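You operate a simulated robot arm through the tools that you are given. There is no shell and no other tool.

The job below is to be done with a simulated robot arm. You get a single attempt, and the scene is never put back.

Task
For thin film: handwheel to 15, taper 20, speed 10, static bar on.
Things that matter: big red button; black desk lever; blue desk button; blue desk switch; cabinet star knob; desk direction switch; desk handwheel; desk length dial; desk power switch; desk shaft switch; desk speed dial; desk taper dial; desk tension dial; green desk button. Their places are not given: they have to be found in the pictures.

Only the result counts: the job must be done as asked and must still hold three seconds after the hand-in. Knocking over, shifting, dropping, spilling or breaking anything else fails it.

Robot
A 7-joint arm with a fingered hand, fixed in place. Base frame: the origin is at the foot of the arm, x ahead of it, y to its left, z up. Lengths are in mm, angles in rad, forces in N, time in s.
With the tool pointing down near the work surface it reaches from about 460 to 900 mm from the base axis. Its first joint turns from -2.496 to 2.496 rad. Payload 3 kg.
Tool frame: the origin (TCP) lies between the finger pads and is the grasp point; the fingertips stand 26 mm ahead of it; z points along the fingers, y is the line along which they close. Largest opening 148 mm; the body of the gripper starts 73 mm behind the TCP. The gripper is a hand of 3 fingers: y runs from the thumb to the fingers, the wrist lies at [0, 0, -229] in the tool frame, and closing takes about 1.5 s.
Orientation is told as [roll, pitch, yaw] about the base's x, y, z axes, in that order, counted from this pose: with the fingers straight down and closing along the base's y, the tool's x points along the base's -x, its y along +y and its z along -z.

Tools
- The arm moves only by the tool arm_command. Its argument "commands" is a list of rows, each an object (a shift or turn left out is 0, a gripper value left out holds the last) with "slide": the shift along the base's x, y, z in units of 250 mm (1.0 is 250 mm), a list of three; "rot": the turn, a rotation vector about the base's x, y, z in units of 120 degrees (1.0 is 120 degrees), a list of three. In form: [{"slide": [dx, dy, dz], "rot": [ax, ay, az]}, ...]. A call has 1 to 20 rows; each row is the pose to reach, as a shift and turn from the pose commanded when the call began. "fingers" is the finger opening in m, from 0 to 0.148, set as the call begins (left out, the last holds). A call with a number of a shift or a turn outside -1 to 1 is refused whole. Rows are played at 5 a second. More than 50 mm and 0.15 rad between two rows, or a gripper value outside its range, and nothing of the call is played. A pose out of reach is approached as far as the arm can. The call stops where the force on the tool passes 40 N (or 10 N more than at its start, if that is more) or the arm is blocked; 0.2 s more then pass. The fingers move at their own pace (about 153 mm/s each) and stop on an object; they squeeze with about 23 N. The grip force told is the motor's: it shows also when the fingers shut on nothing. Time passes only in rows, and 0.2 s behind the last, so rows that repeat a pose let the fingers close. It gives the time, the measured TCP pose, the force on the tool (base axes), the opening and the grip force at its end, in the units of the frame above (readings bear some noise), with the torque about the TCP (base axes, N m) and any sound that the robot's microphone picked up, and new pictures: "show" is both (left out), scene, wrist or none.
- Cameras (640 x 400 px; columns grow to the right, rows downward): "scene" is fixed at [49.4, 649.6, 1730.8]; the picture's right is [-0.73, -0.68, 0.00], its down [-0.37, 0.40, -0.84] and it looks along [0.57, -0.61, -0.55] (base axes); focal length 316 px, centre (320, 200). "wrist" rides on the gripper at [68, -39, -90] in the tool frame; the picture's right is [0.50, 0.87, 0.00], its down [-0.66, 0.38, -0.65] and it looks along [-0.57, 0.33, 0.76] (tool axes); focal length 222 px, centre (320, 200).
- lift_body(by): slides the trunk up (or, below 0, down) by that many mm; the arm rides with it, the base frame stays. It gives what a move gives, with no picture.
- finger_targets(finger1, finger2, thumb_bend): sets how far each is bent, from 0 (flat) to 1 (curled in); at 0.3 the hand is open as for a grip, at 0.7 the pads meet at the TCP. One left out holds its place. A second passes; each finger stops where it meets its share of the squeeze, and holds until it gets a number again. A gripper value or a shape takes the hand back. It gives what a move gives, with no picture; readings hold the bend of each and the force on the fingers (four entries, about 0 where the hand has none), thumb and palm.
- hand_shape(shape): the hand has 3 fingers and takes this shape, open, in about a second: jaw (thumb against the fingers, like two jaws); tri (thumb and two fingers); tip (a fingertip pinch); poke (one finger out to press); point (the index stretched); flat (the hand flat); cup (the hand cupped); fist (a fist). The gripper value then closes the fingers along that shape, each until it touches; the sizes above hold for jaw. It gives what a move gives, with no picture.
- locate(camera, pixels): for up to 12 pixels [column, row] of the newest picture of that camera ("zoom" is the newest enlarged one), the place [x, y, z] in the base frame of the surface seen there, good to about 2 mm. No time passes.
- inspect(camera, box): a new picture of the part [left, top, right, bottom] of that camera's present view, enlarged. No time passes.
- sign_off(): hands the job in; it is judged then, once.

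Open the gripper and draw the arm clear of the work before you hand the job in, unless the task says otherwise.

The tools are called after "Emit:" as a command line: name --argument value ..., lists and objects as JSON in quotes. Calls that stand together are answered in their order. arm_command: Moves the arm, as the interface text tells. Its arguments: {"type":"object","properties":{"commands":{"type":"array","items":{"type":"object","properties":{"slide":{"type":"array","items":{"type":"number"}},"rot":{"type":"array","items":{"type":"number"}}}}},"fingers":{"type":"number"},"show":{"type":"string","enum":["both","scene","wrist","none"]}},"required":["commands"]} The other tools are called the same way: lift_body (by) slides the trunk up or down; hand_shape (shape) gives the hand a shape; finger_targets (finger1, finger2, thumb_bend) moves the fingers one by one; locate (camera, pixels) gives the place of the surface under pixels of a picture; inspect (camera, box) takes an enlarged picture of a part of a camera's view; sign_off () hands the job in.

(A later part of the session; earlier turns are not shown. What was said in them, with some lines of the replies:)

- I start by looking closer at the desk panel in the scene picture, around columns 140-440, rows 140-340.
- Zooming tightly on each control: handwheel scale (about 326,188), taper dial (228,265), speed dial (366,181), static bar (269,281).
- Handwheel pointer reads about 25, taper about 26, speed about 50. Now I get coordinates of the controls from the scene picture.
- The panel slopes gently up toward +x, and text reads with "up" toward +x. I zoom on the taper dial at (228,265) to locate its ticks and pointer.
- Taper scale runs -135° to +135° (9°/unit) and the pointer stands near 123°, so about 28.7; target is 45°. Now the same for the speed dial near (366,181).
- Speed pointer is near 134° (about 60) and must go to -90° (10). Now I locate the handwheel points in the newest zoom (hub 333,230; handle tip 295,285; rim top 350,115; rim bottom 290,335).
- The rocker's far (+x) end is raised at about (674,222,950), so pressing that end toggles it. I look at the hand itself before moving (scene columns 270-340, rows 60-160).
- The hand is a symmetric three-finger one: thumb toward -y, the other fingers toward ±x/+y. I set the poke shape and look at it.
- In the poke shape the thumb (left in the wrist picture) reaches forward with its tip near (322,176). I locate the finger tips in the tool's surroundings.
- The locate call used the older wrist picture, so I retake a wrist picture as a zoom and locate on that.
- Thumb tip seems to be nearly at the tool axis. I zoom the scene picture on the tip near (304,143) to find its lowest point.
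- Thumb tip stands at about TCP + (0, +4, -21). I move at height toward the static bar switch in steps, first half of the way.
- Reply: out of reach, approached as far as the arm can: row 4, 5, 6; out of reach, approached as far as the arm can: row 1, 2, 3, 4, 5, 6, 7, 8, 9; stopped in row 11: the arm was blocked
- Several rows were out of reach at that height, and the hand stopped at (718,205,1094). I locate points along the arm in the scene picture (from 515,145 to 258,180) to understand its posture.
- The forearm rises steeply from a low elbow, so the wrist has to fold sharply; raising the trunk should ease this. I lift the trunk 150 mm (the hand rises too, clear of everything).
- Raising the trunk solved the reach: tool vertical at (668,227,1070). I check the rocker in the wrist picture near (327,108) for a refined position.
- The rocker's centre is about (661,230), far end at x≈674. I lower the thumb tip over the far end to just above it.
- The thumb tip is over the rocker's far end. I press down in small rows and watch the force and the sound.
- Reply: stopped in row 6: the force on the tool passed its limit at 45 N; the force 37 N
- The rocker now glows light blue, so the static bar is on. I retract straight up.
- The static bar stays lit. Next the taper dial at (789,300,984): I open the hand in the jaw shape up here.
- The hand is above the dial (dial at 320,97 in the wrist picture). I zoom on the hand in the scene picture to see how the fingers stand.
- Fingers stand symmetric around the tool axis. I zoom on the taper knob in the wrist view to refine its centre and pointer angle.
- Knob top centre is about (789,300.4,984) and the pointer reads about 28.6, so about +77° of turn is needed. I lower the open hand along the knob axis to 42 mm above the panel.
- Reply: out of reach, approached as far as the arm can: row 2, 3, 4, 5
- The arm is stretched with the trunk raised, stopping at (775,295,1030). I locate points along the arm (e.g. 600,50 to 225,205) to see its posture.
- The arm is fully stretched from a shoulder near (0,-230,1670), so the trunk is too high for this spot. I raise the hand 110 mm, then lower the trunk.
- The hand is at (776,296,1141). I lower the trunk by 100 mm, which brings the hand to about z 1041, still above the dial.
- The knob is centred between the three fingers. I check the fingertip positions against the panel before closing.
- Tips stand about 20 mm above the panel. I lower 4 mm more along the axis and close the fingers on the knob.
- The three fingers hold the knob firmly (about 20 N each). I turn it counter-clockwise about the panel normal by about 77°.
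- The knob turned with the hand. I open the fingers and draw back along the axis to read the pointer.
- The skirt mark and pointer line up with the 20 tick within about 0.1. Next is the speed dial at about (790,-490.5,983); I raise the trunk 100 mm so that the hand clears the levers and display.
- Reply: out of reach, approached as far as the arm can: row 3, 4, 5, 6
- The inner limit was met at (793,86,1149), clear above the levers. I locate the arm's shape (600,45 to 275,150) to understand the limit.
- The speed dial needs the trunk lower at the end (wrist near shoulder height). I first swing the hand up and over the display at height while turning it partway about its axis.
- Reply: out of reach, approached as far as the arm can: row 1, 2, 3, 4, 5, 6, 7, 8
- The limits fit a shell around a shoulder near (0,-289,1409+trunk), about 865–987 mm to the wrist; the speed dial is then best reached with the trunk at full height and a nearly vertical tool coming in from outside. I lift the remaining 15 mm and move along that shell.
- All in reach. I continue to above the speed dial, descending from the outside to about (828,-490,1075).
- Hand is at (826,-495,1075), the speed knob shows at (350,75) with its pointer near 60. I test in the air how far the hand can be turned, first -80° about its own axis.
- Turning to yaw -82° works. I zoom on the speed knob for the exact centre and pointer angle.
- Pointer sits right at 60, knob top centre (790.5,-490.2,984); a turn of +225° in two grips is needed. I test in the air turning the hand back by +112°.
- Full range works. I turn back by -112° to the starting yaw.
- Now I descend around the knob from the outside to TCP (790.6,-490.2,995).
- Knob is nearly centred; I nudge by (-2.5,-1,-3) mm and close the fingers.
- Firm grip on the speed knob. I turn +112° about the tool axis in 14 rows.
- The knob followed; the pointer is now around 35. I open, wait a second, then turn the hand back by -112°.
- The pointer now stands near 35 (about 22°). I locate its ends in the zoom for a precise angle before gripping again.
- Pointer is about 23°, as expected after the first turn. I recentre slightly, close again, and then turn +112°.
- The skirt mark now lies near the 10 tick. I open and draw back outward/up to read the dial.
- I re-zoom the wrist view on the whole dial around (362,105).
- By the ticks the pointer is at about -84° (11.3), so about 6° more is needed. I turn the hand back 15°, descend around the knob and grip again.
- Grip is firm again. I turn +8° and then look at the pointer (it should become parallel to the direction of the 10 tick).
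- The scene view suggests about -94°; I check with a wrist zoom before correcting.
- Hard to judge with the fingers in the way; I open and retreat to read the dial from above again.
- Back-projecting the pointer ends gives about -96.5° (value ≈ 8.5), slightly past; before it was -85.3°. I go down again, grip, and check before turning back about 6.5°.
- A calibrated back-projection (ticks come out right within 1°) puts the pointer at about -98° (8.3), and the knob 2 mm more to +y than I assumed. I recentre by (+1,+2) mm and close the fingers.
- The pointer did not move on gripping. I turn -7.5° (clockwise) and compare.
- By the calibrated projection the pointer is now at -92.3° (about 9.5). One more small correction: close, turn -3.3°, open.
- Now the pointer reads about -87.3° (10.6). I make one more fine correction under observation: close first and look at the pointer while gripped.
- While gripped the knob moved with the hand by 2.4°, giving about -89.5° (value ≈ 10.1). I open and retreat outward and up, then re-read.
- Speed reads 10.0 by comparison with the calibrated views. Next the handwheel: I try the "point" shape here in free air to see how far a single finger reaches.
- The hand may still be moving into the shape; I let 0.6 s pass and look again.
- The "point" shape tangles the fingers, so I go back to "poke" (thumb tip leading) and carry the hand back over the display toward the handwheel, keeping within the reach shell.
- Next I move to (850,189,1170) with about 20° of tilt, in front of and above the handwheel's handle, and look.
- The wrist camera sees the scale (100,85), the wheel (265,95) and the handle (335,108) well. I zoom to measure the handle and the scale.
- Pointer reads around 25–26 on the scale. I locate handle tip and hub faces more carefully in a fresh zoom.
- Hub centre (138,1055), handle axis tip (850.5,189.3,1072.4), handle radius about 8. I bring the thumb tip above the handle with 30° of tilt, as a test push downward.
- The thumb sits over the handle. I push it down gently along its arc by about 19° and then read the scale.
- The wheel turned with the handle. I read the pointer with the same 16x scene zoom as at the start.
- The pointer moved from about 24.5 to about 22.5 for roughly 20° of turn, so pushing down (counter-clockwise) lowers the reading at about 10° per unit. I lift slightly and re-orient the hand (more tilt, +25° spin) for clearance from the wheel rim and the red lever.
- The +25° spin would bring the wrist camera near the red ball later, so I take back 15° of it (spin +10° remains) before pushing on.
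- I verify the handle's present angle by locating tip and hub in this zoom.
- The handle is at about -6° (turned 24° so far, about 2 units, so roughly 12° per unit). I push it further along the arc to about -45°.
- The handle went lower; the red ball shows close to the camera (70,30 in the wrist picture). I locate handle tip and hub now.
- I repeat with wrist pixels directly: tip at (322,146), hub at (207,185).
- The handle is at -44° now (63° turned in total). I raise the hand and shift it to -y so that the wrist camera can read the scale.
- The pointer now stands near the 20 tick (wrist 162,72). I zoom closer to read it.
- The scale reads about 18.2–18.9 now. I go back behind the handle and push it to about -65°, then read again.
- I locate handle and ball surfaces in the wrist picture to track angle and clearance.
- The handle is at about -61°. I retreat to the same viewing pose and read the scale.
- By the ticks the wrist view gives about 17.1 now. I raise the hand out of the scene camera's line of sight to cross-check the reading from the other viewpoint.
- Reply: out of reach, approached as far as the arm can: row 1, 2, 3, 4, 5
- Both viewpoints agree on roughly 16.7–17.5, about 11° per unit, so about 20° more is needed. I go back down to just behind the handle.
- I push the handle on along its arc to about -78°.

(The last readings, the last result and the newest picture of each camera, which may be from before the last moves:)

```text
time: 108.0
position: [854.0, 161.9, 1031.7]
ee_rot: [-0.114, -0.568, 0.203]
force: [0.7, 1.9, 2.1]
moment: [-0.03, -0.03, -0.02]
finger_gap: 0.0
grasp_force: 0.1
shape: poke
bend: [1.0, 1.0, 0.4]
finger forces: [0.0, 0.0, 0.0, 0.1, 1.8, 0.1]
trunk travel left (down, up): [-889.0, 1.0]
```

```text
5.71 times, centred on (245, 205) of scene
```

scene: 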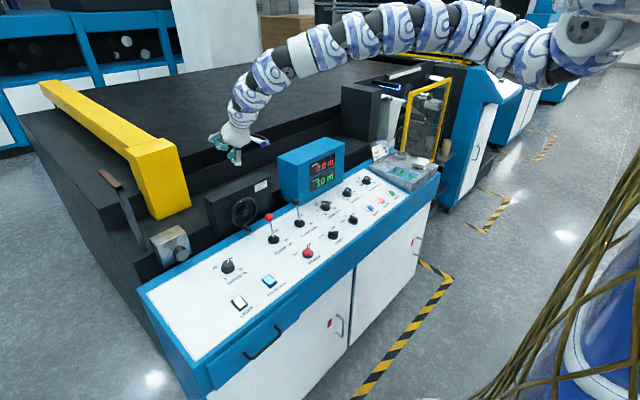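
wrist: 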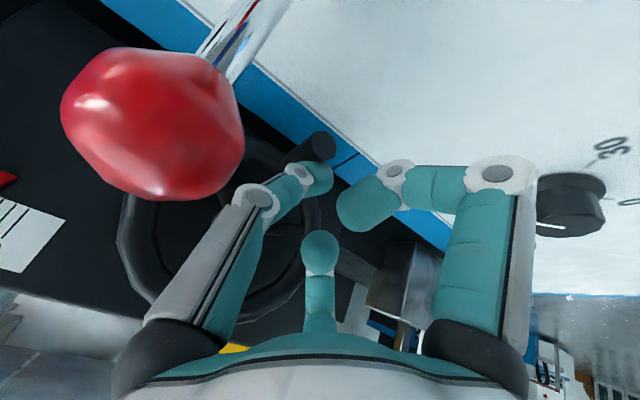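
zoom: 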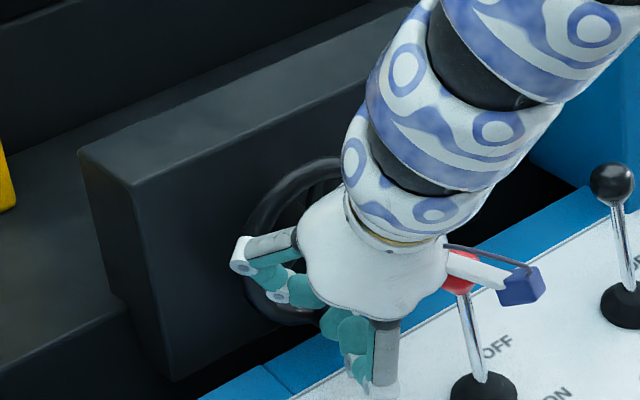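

The handle is at about -78°. I retreat to the viewing pose and read the scale again.

Emit:
arm_command --commands '[{"slide": [0, 0.05, 0.08]}, {"slide": [0, 0.08, 0.2]}, {"slide": [0, 0.07, 0.33]}, {"slide": [-0.005, 0, 0.4]}, {"slide": [-0.005, -0.085, 0.43]}, {"slide": [-0.005, -0.085, 0.43]}]' --show "wrist"

Emit:
inspect --camera "wrist" --box '[110, 55, 190, 115]'

```text
time: 109.5
position: [851.2, 141.0, 1137.7]
ee_rot: [-0.113, -0.567, 0.205]
force: [-0.2, 0.3, -0.4]
moment: [-0.03, 0.01, 0.05]
finger_gap: 0.0
grasp_force: 0.0
shape: poke
bend: [1.0, 1.0, 0.4]
finger forces: [0.1, 0.0, 0.0, 0.1, 0.1, 0.1]
trunk travel left (down, up): [-889.0, 1.0]
```

wrist: 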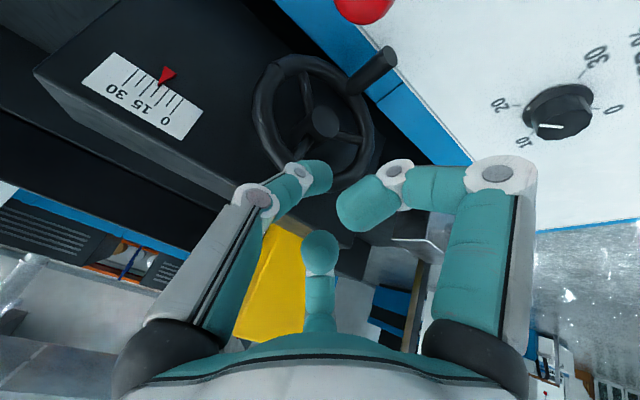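

```text
6.67 times, centred on (150, 85) of wrist
```

zoom: 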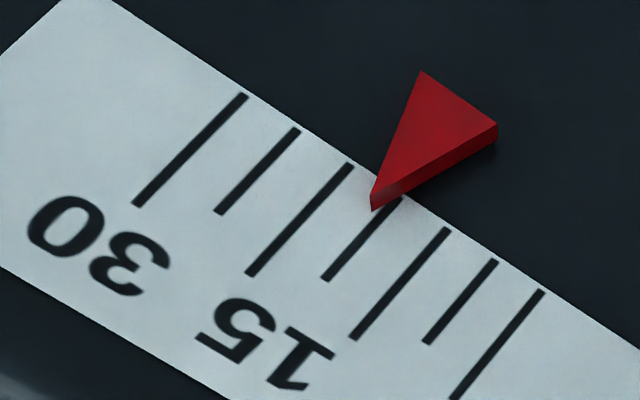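

I locate points on the pointer's face, the plate and the housing to learn how far the pointer stands off the plate.

Emit:
locate --camera "zoom" --pixels '[[410, 130], [425, 110], [450, 130], [400, 165], [385, 185], [300, 90], [480, 300], [200, 120], [330, 330], [560, 150], [600, 200], [450, 50]]'

```text
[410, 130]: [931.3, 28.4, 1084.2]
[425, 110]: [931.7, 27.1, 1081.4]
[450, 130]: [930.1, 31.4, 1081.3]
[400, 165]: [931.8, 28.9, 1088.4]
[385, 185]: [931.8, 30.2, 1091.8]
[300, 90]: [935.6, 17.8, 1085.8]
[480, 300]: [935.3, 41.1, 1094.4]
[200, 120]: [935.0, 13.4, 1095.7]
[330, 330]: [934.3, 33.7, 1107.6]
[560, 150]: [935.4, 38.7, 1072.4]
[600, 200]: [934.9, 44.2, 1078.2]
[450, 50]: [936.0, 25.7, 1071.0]
```

The pointer stands about 0.7 mm off the plate, so the true reading is about 15.6. I push a further 6° or so.

Emit:
arm_command --commands '[{"slide": [0, 0.1, -0.04]}, {"slide": [0.005, 0.19, -0.15]}, {"slide": [0.005, 0.197, -0.302]}, {"slide": [0.005, 0.18, -0.373]}, {"slide": [0.005, 0.144, -0.409]}, {"slide": [0.005, 0.115, -0.423]}, {"slide": [0.005, 0.085, -0.43]}, {"slide": [0.005, 0.074, -0.432]}, {"slide": [0.005, 0.0626, -0.4336]}, {"slide": [0.005, 0.0626, -0.4336]}]' --show "wrist"

Emit:
inspect --camera "wrist" --box '[0, 140, 100, 240]'

Emit:
inspect --camera "scene" --box '[235, 190, 285, 235]'

```text
time: 111.7
position: [853.2, 155.6, 1029.3]
ee_rot: [-0.114, -0.569, 0.206]
force: [0.4, 2.0, 1.2]
moment: [-0.01, -0.01, 0.05]
finger_gap: 0.0
grasp_force: 0.1
shape: poke
bend: [1.0, 1.0, 0.4]
finger forces: [0.0, 0.0, 0.1, 0.1, 1.7, 0.0]
trunk travel left (down, up): [-889.0, 1.0]
```

wrist: 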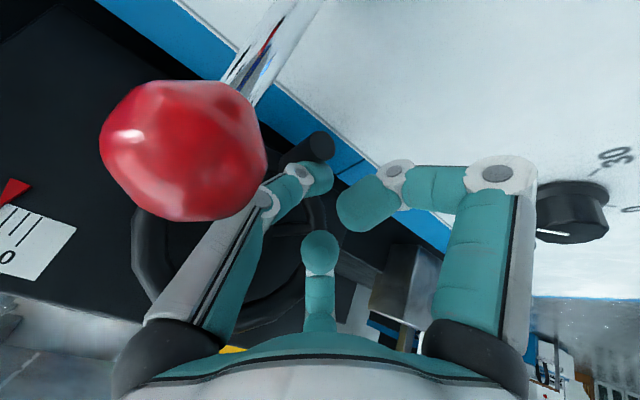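

```text
4.00 times, centred on (50, 190) of wrist
```

zoom: 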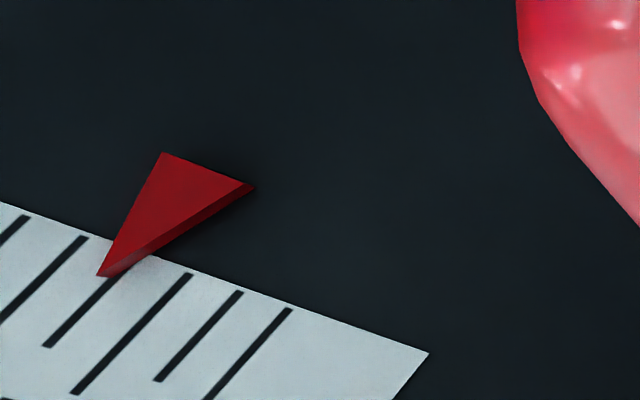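

```text
8.89 times, centred on (260, 212) of scene
```

zoom: 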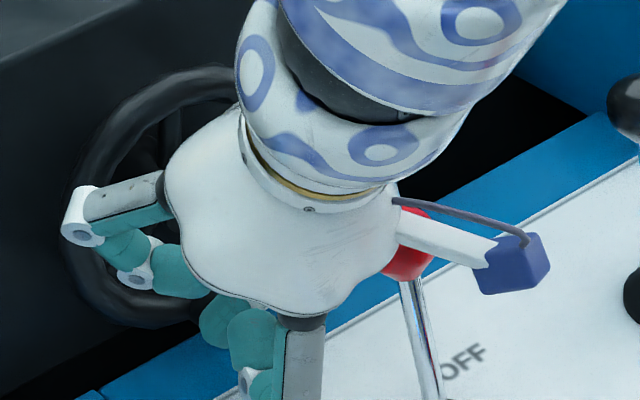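

Here the pointer already seems to meet the 15 tick. I retreat to the viewing pose, then higher, to read from both viewpoints.

Emit:
arm_command --commands '[{"slide": [0, 0.05, 0.06]}, {"slide": [0, 0.09, 0.18]}, {"slide": [0, 0.08, 0.33]}, {"slide": [-0.005, 0.01, 0.4]}, {"slide": [-0.005, -0.0626, 0.4336]}, {"slide": [-0.005, -0.0626, 0.4336]}]' --show "wrist"

Emit:
inspect --camera "wrist" --box '[110, 55, 190, 115]'

Emit:
arm_command --commands '[{"slide": [0.04, 0.02, 0.16]}, {"slide": [0.1, 0.04, 0.33]}, {"slide": [0.16, 0.05, 0.5]}, {"slide": [0.22, 0.06, 0.64]}, {"slide": [0.22, 0.06, 0.64]}]' --show "scene"

Emit:
inspect --camera "scene" --box '[256, 178, 280, 196]'

```text
time: 113.0
position: [853.0, 138.2, 1139.4]
ee_rot: [-0.112, -0.568, 0.204]
force: [-0.2, 0.4, -0.5]
moment: [0.02, 0.01, 0.0]
finger_gap: 0.0
grasp_force: 0.2
shape: poke
bend: [1.0, 1.0, 0.4]
finger forces: [0.0, 0.1, 0.1, 0.1, 0.0, 0.0]
trunk travel left (down, up): [-889.0, 1.0]
```

wrist: 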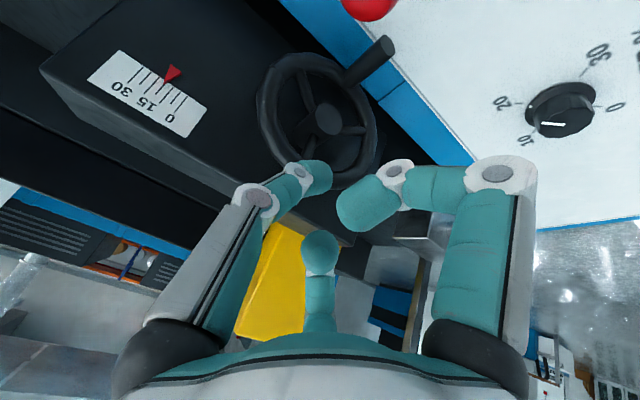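

```text
6.67 times, centred on (150, 85) of wrist
```

zoom: 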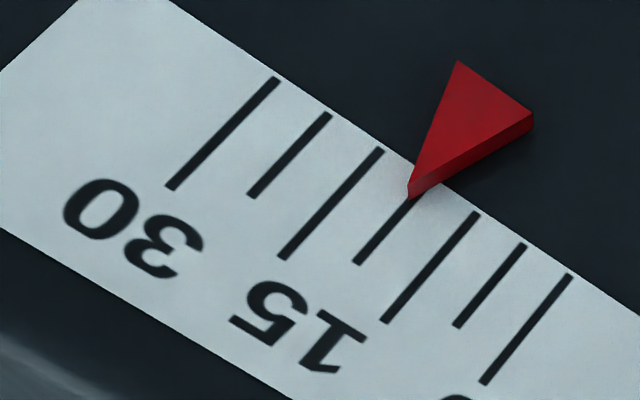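

```text
time: 114.2
position: [904.5, 156.1, 1302.6]
ee_rot: [-0.116, -0.566, 0.208]
force: [-0.9, 1.4, 0.0]
moment: [-0.09, -0.02, -0.03]
finger_gap: 0.1
grasp_force: 0.3
shape: poke
bend: [1.0, 1.0, 0.4]
finger forces: [0.1, 0.1, 0.1, 0.0, 0.0, 0.0]
out of reach, approached as far as the arm can: row 1, 2, 3
trunk travel left (down, up): [-889.0, 1.0]
```

scene: 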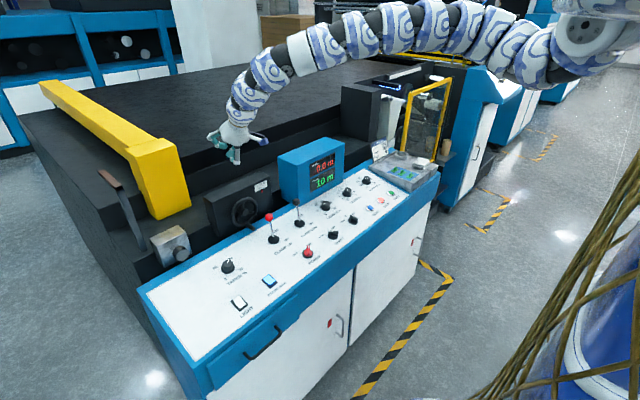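

```text
16.00 times, centred on (268, 187) of scene
```

zoom: 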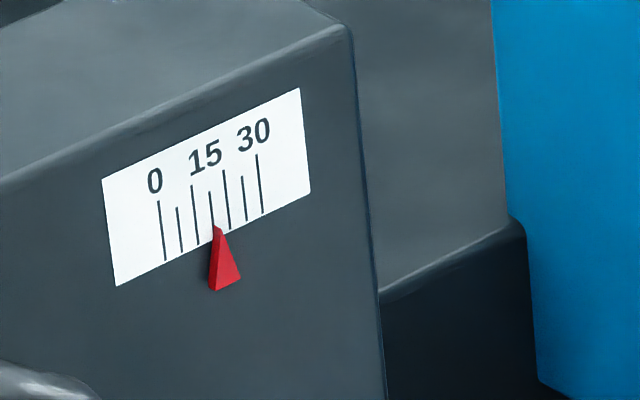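

The two views give about 14.5–15.1. To remove the parallax, I place the wrist camera at the same y as the pointer (y≈29), by moving the hand to about (872,80,1130).

Emit:
arm_command --commands '[{"slide": [-0.03, -0.05, -0.17]}, {"slide": [-0.06, -0.12, -0.34]}, {"slide": [-0.09, -0.2, -0.51]}, {"slide": [-0.12, -0.27, -0.65]}, {"slide": [-0.13, -0.304, -0.69]}, {"slide": [-0.13, -0.304, -0.69]}]' --show "both"

Emit:
inspect --camera "wrist" --box '[180, 90, 280, 170]'

```text
time: 115.7
position: [877.1, 78.2, 1126.3]
ee_rot: [-0.114, -0.567, 0.205]
force: [0.5, 0.8, 0.1]
moment: [0.0, 0.0, 0.01]
finger_gap: 0.2
grasp_force: 0.1
shape: poke
bend: [1.0, 1.0, 0.4]
finger forces: [0.1, 0.0, 0.0, 0.0, 0.0, 0.0]
trunk travel left (down, up): [-889.0, 1.0]
```

scene: 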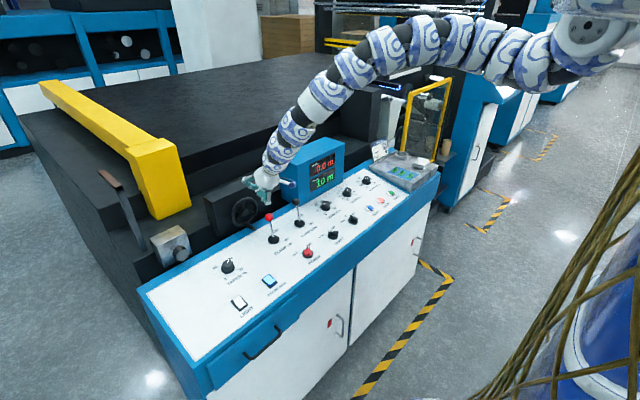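
wrist: 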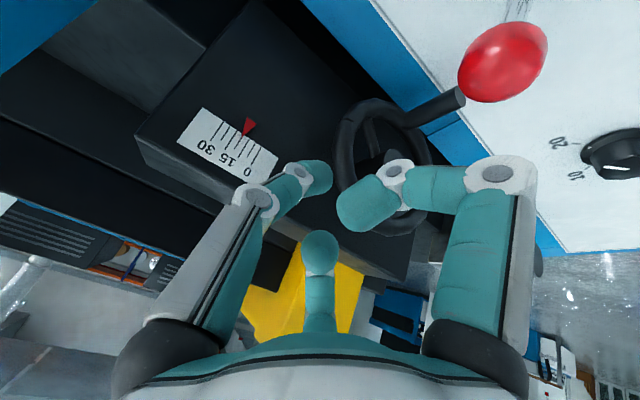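

```text
5.00 times, centred on (230, 130) of wrist
```

zoom: 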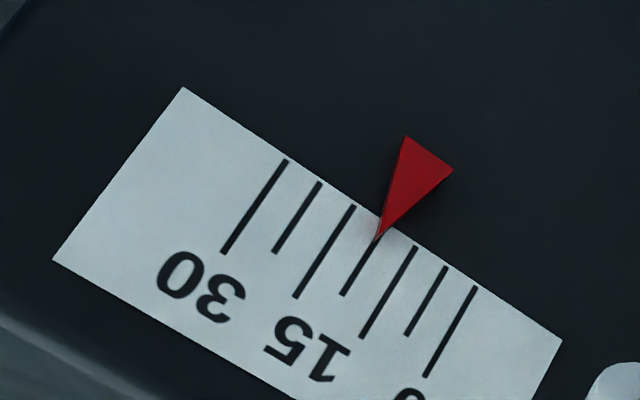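

Now the pointer is seen straight on, with its tip on the 15 tick. I zoom further in.

Emit:
inspect --camera "wrist" --box '[222, 112, 268, 150]'

```text
10.53 times, centred on (245, 131) of wrist
```

zoom: 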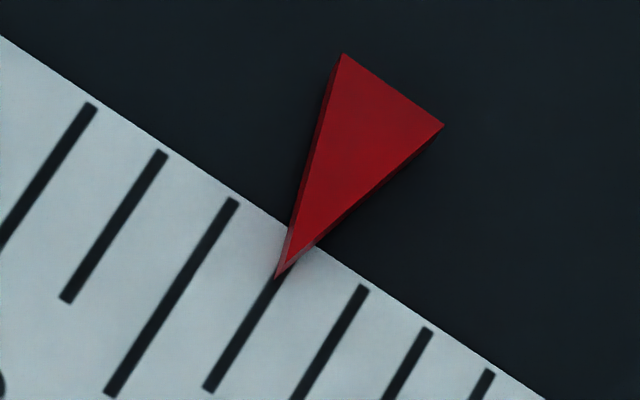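

The pointer tip lies right on the 15 tick (about 15.1). The handwheel is set; I draw the hand up and away from the wheel.

Emit:
arm_command --commands '[{"slide": [0.02, 0.03, 0.16]}, {"slide": [0.05, 0.1, 0.32]}, {"slide": [0.08, 0.18, 0.48]}, {"slide": [0.11, 0.25, 0.64]}, {"slide": [0.12, 0.3, 0.7]}, {"slide": [0.12, 0.3, 0.7]}]' --show "none"

Emit:
hand_shape --shape "jaw"

Emit:
arm_command --commands '[{"slide": [0, 0, 0]}, {"slide": [0, 0, 0]}]' --fingers 0.148 --show "both"

Emit:
inspect --camera "scene" --box '[190, 220, 310, 320]'

Emit:
inspect --camera "scene" --box '[290, 150, 410, 260]'

Emit:
inspect --camera "scene" --box '[200, 170, 290, 240]'

```text
time: 117.0
position: [906.0, 155.2, 1301.5]
ee_rot: [-0.113, -0.565, 0.204]
force: [0.1, -0.2, -0.5]
moment: [0.03, 0.02, -0.01]
finger_gap: 0.0
grasp_force: 0.0
shape: poke
bend: [1.0, 1.0, 0.4]
finger forces: [0.1, 0.0, 0.0, 0.1, 0.1, 0.0]
out of reach, approached as far as the arm can: row 1, 2, 3, 4
trunk travel left (down, up): [-889.0, 1.0]
```

```text
time: 118.0
position: [904.9, 154.7, 1300.9]
ee_rot: [-0.113, -0.567, 0.206]
force: [-0.6, -0.2, 0.1]
moment: [-0.03, 0.01, 0.0]
finger_gap: 147.8
grasp_force: 0.1
shape: jaw
bend: [0.3, 0.3, 0.3]
finger forces: [0.0, 0.1, 0.0, 0.1, 0.0, 0.1]
trunk travel left (down, up): [-889.0, 1.0]
```

```text
time: 118.5
position: [906.9, 155.7, 1300.4]
ee_rot: [-0.114, -0.568, 0.204]
force: [0.4, 0.2, 0.0]
moment: [0.01, -0.02, 0.01]
finger_gap: 147.9
grasp_force: 0.1
shape: jaw
bend: [0.3, 0.3, 0.3]
finger forces: [0.0, 0.0, 0.0, 0.1, 0.1, 0.0]
trunk travel left (down, up): [-889.0, 1.0]
```

scene: 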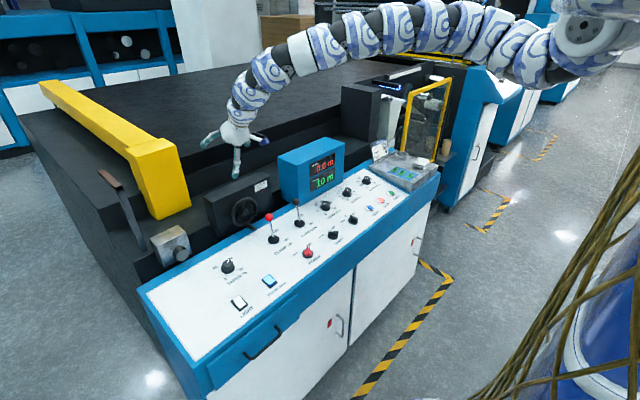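
wrist: 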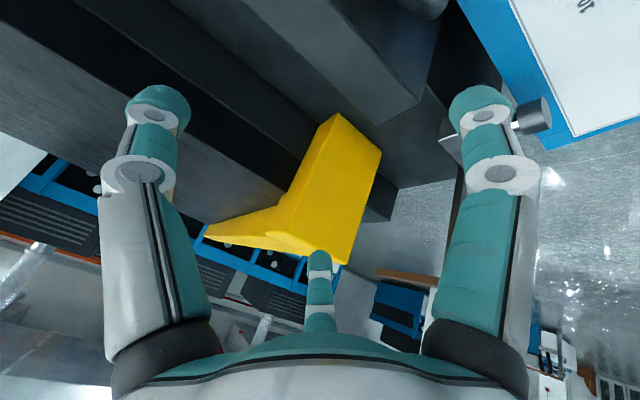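

```text
4.00 times, centred on (250, 270) of scene
```

zoom: 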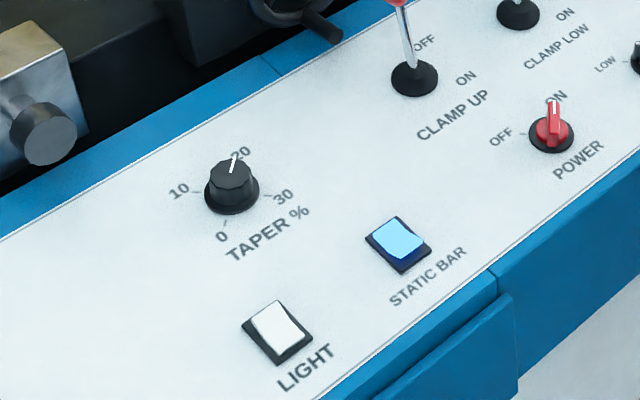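

```text
3.64 times, centred on (350, 205) of scene
```

zoom: 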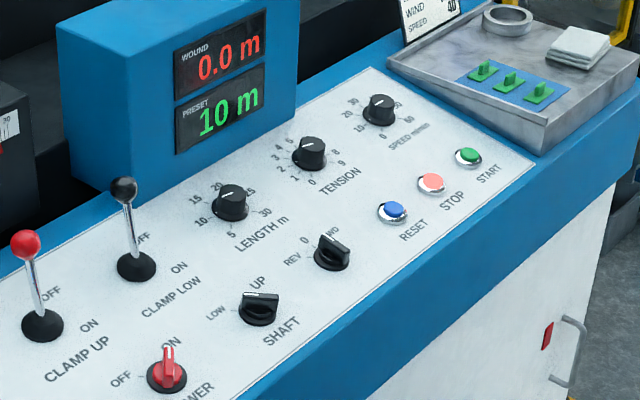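

```text
5.71 times, centred on (245, 205) of scene
```

zoom: 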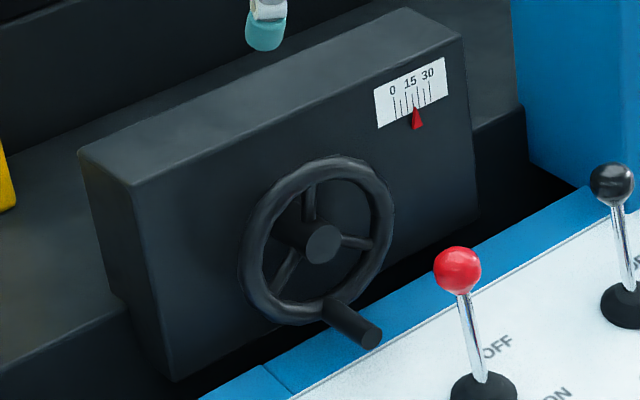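

All four settings hold: handwheel at the 15 tick, taper 20, speed 10, static bar lit; levers and other switches look unchanged, and the open hand hangs clear above at (907,156,1300). I hand the job in.

Emit:
sign_off

```text
The job is handed in.
```

I set all four thin-film controls and handed the job in. The hand is open and clear above the machine. I don't have the judge's result.

| Control | Asked | Final reading | How it was read |
|---|---|---|---|
| Handwheel | 15 | about 15.1 | wrist camera lined up with the pointer, tip on the 15 tick |
| Taper | 20 | about 20.1 | wrist view of the pointer against the ticks |
| Speed | 10 | about 10.0 | wrist view of the pointer against the ticks |
| Static bar | on | lit | the switch glows light blue and stayed lit |

- **Accuracy:** I estimated the readings from camera views. Taper and speed should be good to about ±0.3 and the handwheel to about ±0.5.
- **Other controls:** The levers, buttons and other switches looked unchanged in the last pictures. The wrist camera passed close to the red lever while I turned the handwheel. I saw no contact, and the lever stands where it was.
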